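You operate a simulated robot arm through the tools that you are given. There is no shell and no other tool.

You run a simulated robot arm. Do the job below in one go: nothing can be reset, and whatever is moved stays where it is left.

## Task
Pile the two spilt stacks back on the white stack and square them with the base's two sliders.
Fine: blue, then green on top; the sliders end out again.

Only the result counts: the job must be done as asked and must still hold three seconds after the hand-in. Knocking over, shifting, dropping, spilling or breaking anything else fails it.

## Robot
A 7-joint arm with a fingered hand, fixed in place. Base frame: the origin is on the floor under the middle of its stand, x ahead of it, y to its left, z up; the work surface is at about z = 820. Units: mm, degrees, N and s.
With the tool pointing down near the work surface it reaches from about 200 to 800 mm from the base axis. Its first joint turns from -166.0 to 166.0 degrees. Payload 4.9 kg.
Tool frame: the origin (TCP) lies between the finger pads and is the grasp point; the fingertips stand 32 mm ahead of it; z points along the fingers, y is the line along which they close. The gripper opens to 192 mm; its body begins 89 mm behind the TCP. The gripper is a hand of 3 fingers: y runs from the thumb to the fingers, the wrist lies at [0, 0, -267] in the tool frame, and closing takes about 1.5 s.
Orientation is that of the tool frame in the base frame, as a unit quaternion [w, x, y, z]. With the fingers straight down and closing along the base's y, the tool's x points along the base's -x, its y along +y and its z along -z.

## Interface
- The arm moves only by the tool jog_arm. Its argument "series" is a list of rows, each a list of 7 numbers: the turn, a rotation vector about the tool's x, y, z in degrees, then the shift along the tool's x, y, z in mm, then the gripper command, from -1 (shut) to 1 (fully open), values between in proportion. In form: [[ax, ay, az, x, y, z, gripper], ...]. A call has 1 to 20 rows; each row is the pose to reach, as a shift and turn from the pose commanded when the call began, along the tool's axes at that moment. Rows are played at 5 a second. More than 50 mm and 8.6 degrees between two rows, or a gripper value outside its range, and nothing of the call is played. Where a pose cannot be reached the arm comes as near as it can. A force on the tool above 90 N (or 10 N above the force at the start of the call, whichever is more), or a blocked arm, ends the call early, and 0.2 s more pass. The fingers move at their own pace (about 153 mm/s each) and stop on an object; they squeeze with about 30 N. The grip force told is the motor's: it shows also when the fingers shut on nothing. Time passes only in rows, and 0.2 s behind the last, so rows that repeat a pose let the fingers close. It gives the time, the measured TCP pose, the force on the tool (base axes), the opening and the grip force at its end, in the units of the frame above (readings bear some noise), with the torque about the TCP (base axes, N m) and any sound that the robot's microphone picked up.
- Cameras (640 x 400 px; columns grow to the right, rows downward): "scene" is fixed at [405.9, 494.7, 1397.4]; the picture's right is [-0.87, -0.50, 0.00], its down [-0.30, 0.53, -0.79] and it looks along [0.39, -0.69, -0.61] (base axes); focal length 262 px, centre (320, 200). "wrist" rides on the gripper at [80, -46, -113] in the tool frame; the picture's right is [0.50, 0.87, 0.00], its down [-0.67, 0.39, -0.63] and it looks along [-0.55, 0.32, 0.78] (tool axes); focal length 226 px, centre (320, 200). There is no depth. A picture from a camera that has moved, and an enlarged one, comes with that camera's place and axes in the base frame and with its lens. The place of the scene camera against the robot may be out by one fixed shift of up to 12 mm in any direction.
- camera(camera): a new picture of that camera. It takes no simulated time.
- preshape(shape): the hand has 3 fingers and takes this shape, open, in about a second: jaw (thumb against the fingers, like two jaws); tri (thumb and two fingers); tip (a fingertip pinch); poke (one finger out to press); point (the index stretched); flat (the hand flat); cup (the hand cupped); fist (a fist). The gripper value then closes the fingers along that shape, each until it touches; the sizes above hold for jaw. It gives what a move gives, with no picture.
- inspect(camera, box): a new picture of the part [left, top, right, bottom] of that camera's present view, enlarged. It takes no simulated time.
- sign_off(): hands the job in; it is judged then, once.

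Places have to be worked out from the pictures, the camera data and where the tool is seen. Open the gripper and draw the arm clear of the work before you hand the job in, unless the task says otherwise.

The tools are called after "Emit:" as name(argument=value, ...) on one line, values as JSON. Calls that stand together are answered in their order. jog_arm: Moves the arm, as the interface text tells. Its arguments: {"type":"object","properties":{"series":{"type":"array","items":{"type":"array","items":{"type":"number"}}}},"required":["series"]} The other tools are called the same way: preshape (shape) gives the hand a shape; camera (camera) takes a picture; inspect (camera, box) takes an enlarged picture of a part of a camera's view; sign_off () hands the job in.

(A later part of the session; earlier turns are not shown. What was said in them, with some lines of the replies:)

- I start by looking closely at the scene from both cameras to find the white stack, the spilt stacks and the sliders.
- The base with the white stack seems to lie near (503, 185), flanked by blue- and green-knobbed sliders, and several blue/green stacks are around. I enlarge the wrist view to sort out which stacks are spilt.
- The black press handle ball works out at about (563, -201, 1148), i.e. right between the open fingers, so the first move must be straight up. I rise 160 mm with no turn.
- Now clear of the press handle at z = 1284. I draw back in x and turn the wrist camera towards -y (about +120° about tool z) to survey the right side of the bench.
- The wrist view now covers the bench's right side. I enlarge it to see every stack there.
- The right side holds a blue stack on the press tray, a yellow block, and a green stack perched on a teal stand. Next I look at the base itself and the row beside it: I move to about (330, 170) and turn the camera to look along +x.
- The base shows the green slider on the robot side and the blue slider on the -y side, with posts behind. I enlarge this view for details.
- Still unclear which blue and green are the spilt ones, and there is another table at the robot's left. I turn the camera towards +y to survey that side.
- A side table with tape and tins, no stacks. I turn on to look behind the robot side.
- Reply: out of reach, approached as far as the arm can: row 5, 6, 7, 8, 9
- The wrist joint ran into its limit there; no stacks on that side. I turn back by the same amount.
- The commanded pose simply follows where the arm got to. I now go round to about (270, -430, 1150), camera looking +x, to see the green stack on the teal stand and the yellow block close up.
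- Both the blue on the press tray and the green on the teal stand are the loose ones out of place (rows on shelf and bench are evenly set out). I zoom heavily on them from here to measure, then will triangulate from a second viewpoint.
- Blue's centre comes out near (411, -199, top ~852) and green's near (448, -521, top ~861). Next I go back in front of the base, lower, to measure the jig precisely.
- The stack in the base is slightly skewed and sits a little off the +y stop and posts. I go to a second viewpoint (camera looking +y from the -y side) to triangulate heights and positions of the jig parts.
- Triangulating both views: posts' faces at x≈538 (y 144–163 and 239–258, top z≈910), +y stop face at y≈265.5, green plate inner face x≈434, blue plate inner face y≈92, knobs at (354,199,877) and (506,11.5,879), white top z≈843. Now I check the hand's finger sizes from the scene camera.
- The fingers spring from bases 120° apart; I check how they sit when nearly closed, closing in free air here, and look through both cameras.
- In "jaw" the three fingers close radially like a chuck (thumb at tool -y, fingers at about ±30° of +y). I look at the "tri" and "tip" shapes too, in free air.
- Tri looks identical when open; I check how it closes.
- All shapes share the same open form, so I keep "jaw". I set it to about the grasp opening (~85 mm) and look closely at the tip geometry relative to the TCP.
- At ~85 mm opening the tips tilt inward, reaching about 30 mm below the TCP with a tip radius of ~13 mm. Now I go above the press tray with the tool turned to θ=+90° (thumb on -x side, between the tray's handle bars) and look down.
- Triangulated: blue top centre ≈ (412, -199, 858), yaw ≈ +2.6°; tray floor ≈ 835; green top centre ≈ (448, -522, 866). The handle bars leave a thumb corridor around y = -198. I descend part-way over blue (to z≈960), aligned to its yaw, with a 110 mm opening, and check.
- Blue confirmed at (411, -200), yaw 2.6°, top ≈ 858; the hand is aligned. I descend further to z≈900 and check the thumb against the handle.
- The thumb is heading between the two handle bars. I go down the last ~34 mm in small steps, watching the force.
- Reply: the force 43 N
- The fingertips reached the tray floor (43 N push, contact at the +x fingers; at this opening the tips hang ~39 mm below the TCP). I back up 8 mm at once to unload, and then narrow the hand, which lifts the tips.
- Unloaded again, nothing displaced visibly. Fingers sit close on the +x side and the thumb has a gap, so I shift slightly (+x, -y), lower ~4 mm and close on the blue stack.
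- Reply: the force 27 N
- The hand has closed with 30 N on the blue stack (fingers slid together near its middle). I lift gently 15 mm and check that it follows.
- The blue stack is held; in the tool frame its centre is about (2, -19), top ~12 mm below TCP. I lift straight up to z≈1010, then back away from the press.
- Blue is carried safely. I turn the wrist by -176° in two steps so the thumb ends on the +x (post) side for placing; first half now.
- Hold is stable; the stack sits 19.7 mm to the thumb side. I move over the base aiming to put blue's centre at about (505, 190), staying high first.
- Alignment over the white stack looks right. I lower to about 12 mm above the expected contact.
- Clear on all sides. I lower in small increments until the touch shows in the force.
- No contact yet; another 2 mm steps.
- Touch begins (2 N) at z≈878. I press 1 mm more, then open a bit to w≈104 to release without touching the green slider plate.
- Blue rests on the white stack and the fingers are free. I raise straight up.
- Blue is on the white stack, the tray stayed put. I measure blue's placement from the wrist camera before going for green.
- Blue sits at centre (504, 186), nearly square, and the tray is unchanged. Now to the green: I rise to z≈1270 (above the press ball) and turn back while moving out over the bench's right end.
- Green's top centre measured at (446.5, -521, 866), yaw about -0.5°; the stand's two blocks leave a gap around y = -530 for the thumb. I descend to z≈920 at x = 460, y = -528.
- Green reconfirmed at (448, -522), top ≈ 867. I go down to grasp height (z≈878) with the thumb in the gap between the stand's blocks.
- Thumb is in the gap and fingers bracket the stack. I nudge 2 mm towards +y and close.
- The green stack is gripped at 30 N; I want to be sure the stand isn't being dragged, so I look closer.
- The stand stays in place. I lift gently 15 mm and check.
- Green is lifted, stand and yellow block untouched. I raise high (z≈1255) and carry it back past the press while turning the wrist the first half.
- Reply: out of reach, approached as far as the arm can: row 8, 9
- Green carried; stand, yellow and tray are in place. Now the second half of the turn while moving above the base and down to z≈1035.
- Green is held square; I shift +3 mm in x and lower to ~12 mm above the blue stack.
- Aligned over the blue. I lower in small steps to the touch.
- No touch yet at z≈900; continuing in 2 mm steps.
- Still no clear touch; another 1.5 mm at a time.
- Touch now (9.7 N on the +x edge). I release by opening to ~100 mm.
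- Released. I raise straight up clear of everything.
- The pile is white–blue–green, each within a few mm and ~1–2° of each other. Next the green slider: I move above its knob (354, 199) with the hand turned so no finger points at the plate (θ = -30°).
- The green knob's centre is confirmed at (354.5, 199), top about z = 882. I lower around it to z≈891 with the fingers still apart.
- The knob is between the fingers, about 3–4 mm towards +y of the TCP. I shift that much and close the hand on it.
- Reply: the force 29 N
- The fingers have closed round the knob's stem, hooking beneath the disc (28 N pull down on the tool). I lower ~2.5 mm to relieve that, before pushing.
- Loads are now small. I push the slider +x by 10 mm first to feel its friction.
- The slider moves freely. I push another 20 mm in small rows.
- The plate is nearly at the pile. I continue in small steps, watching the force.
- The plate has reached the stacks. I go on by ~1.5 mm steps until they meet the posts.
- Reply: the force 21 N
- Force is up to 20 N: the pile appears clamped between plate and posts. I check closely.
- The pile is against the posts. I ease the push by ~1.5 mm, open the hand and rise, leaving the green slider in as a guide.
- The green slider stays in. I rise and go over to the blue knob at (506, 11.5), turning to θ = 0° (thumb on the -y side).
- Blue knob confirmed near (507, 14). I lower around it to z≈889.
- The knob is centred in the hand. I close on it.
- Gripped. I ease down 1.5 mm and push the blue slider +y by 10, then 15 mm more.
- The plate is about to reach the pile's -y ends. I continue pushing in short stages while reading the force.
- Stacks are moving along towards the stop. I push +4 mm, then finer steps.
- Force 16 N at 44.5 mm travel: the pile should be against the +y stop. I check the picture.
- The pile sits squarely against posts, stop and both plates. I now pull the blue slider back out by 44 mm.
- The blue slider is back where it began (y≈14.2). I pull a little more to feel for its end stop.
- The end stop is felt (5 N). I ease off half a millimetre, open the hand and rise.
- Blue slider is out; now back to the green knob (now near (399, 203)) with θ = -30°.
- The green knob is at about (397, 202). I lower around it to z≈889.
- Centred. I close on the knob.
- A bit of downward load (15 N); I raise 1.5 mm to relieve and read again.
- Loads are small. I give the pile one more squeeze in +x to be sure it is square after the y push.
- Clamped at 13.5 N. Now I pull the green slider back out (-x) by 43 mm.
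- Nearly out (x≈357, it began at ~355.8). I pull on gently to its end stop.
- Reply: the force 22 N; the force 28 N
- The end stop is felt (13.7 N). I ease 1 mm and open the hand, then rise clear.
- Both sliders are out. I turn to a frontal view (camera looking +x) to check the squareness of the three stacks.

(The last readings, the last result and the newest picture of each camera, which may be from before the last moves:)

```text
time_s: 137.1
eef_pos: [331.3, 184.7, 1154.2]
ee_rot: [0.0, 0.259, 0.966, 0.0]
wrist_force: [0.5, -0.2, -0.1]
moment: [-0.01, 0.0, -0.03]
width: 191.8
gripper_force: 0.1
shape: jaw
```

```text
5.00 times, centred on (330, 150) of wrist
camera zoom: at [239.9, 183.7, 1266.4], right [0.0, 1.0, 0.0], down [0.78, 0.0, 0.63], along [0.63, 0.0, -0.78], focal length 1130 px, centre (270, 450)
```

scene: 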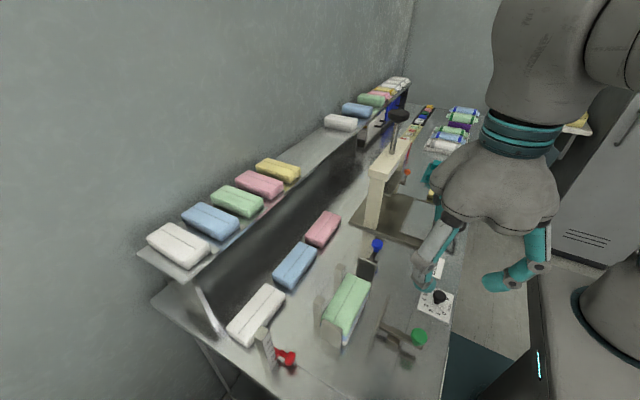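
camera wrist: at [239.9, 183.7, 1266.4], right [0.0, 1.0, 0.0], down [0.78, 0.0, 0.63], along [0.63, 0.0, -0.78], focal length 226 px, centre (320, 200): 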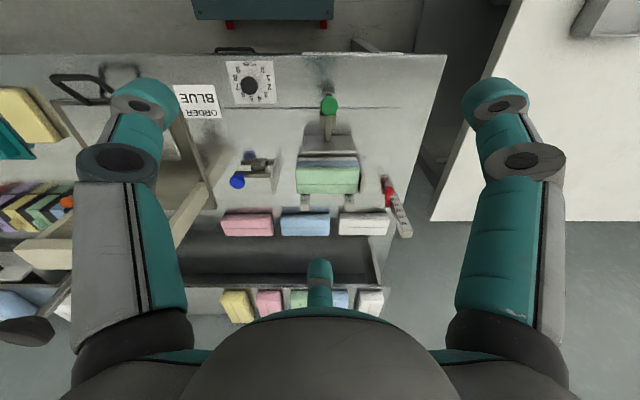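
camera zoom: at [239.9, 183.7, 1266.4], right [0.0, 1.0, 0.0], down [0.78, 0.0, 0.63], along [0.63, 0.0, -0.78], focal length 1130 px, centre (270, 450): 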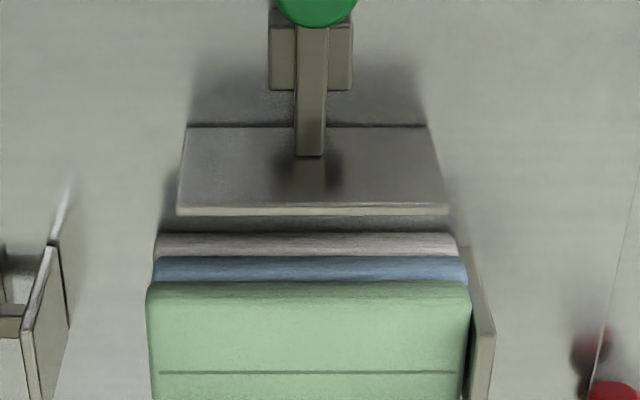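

The three stacks line up well. I compare the slider positions with the initial view and check other parts of the scene.

Emit:
inspect(camera="wrist", box=[220, 60, 420, 185])

Emit:
inspect(camera="scene", box=[325, 265, 385, 355])

Emit:
camera(camera="scene")

```text
3.20 times, centred on (320, 122) of wrist
camera zoom: at [239.9, 183.7, 1266.4], right [0.0, 1.0, 0.0], down [0.78, 0.0, 0.63], along [0.63, 0.0, -0.78], focal length 723 px, centre (320, 448)
```

zoom: 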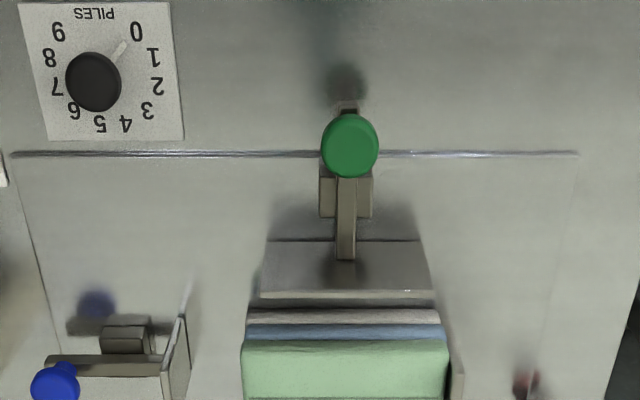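

```text
4.44 times, centred on (355, 310) of scene
camera zoom: at [405.9, 494.7, 1397.4], right [-0.87, -0.5, 0.0], down [-0.3, 0.53, -0.79], along [0.39, -0.69, -0.61], focal length 1164 px, centre (164, -289)
```

zoom: 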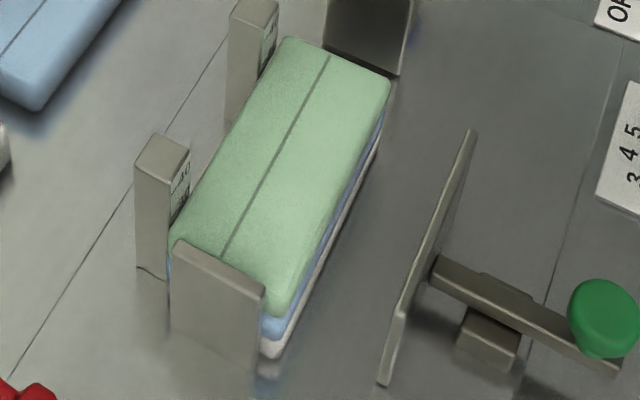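

```text
taken
```

scene: 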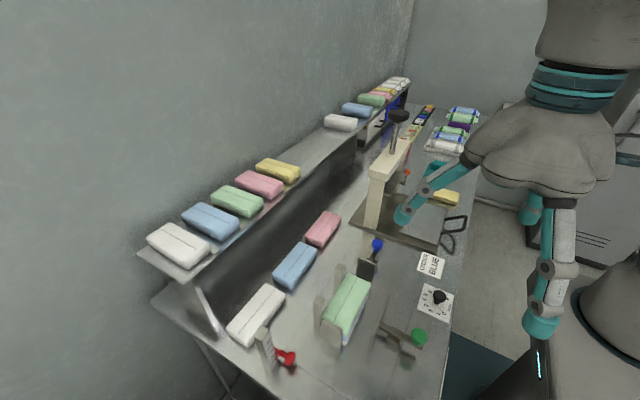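

Both sliders match their initial places. I draw the arm back and up, clear of the work, and check tray and stand from the scene camera.

Emit:
jog_arm(series=[[0, 0, 0, 0, 0, -30, 1], [0, 0, 0, 0, 0, -70, 1], [0, 0, 0, 0, 0, -110, 1], [0, 0, 0, -15, -38, -120, 1], [0, 0, 0, -30, -75, -120, 1], [0, 0, 0, -45, -113, -120, 1], [0, 0, 0, -60, -150, -120, 1], [0, 0, 0, -74, -188, -120, 1], [0, 0, 0, -74, -188, -120, 1]])

Emit:
camera(camera="scene")

Emit:
inspect(camera="scene", box=[350, 150, 510, 250])

Emit:
camera(camera="wrist")

```text
time_s: 139.1
eef_pos: [301.4, -14.0, 1272.8]
ee_rot: [0.0, 0.258, 0.966, 0.001]
wrist_force: [0.2, -0.4, 0.1]
moment: [-0.02, -0.01, 0.01]
width: 192.0
gripper_force: 0.0
shape: jaw
```

```text
taken
```

scene: 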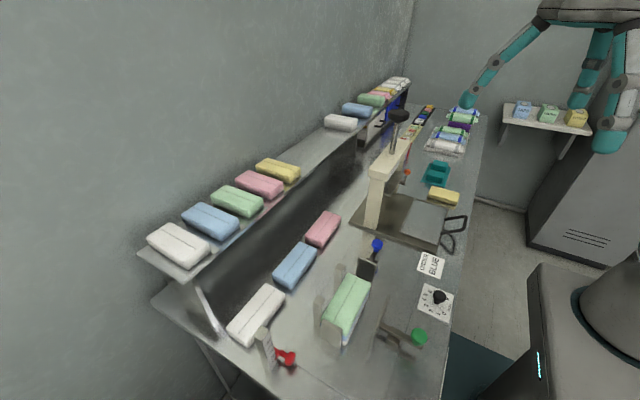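

```text
4.00 times, centred on (430, 200) of scene
camera zoom: at [405.9, 494.7, 1397.4], right [-0.87, -0.5, 0.0], down [-0.3, 0.53, -0.79], along [0.39, -0.69, -0.61], focal length 1048 px, centre (-120, 200)
```

zoom: 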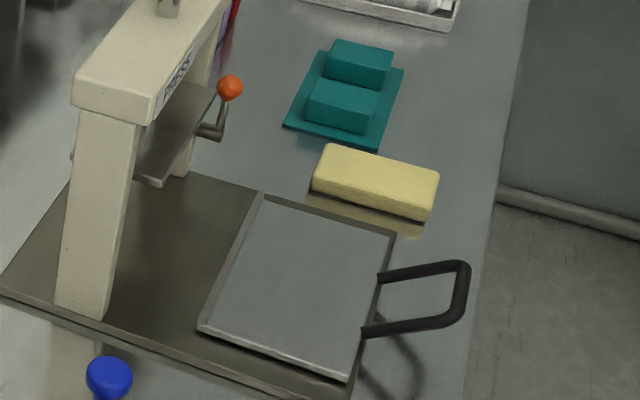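

```text
taken
camera wrist: at [209.9, -15.8, 1386.0], right [0.0, 1.0, 0.0], down [0.78, 0.0, 0.63], along [0.63, 0.0, -0.78], focal length 226 px, centre (320, 200)
```

wrist: 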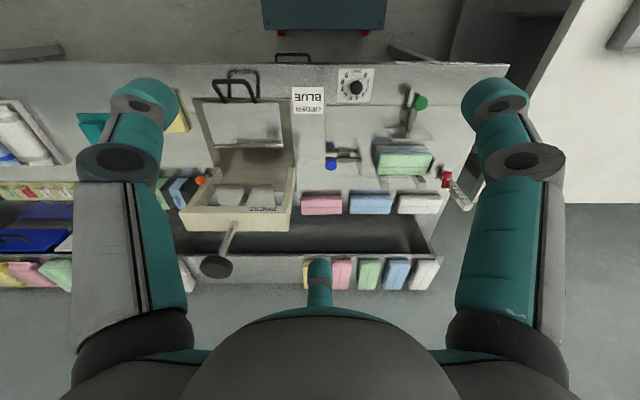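

Tray, stand and yellow block are exactly where they were. One last close look at the finished pile.

Emit:
inspect(camera="wrist", box=[350, 120, 450, 200])

Emit:
inspect(camera="scene", box=[310, 255, 400, 355])

```text
5.00 times, centred on (400, 160) of wrist
camera zoom: at [209.9, -15.8, 1386.0], right [0.0, 1.0, 0.0], down [0.78, 0.0, 0.63], along [0.63, 0.0, -0.78], focal length 1130 px, centre (-80, 400)
```

zoom: 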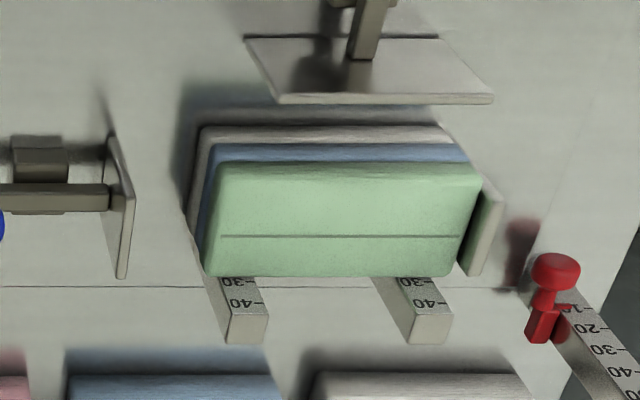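

```text
4.00 times, centred on (355, 305) of scene
camera zoom: at [405.9, 494.7, 1397.4], right [-0.87, -0.5, 0.0], down [-0.3, 0.53, -0.79], along [0.39, -0.69, -0.61], focal length 1048 px, centre (180, -220)
```

zoom: 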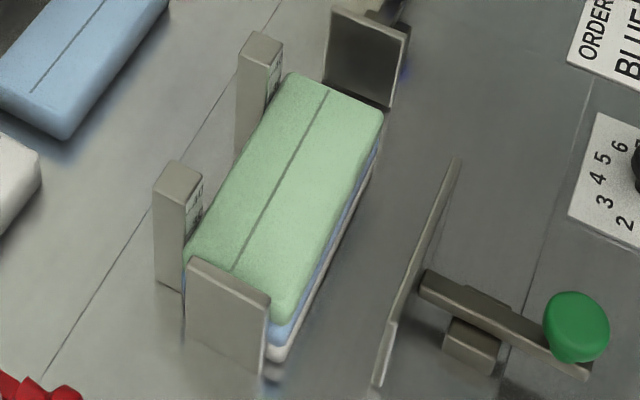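

Emit:
inspect(camera="wrist", box=[426, 140, 456, 180])

Emit:
inspect(camera="wrist", box=[380, 138, 412, 178])

Emit:
inspect(camera="scene", box=[340, 310, 380, 350])

Emit:
inspect(camera="scene", box=[360, 270, 390, 310])

```text
10.00 times, centred on (441, 160) of wrist
camera zoom: at [209.9, -15.8, 1386.0], right [0.0, 1.0, 0.0], down [0.78, 0.0, 0.63], along [0.63, 0.0, -0.78], focal length 2261 px, centre (-890, 600)
```

zoom: 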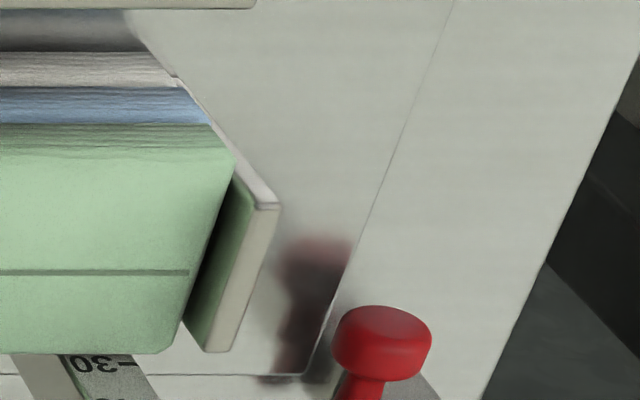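

```text
10.00 times, centred on (396, 158) of wrist
camera zoom: at [209.9, -15.8, 1386.0], right [0.0, 1.0, 0.0], down [0.78, 0.0, 0.63], along [0.63, 0.0, -0.78], focal length 2261 px, centre (-440, 620)
```

zoom: 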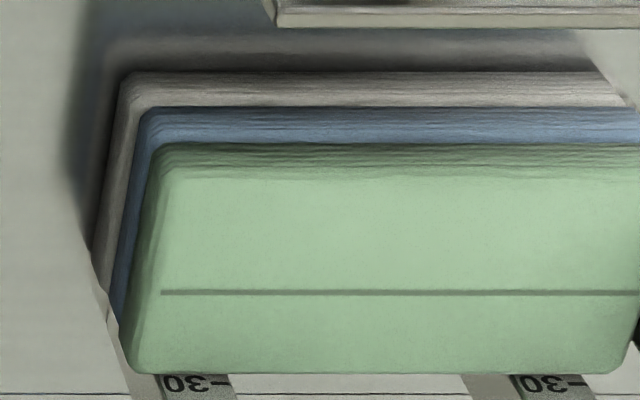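

```text
10.00 times, centred on (360, 330) of scene
camera zoom: at [405.9, 494.7, 1397.4], right [-0.87, -0.5, 0.0], down [-0.3, 0.53, -0.79], along [0.39, -0.69, -0.61], focal length 2619 px, centre (-80, -1100)
```

zoom: 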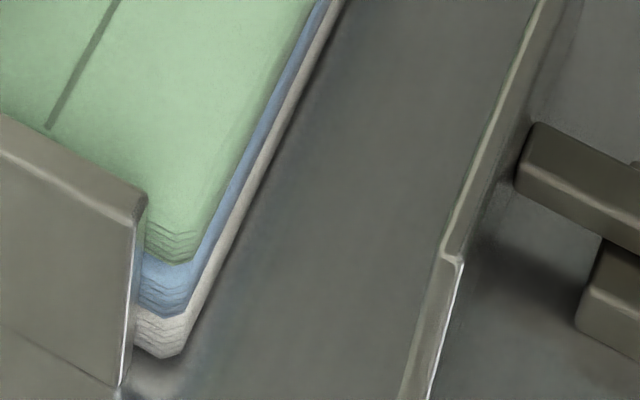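

```text
10.00 times, centred on (375, 290) of scene
camera zoom: at [405.9, 494.7, 1397.4], right [-0.87, -0.5, 0.0], down [-0.3, 0.53, -0.79], along [0.39, -0.69, -0.61], focal length 2619 px, centre (-230, -700)
```

zoom: 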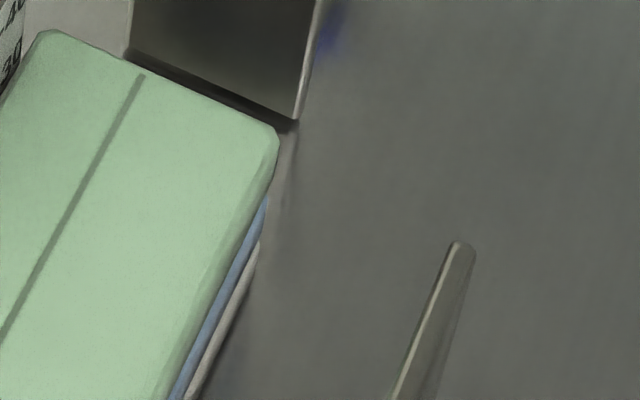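

The pile stands white–blue–green, square against the posts and stop to within about 2 mm. Both sliders are back at their out stops, everything else is where it was, and the hand is open and clear. I hand the job in.

Emit:
sign_off()

```text
The job is handed in.
```

I piled blue and then green on the white stack, squared them with both sliders, and handed the job in. The tool only confirmed it was received, so I don't know the verdict.

- **Which stacks:** the task didn't say where the spilt ones were. I took the blue from the press tray and the green from the teal stand, because those two lay out of place. The blue in the bench row was set out evenly with its neighbours, so I left it. If that was the blue you meant, the wrong one is on the pile.
- **Squareness:** I pushed the green slider in until the pile met the posts, then the blue until it met the end stop. I squeezed once more with the green before pulling it out. From the pictures the three stacks line up to about 2 mm.
- **Sliders:** both are pulled out to their end stops and look the same as at the start.
- **Unplanned contact:** while picking up the blue, the fingertips pressed on the tray floor with about 43 N. The tray, stand and yellow block look unmoved against the first pictures.

The hand is open and the arm is clear of the work.
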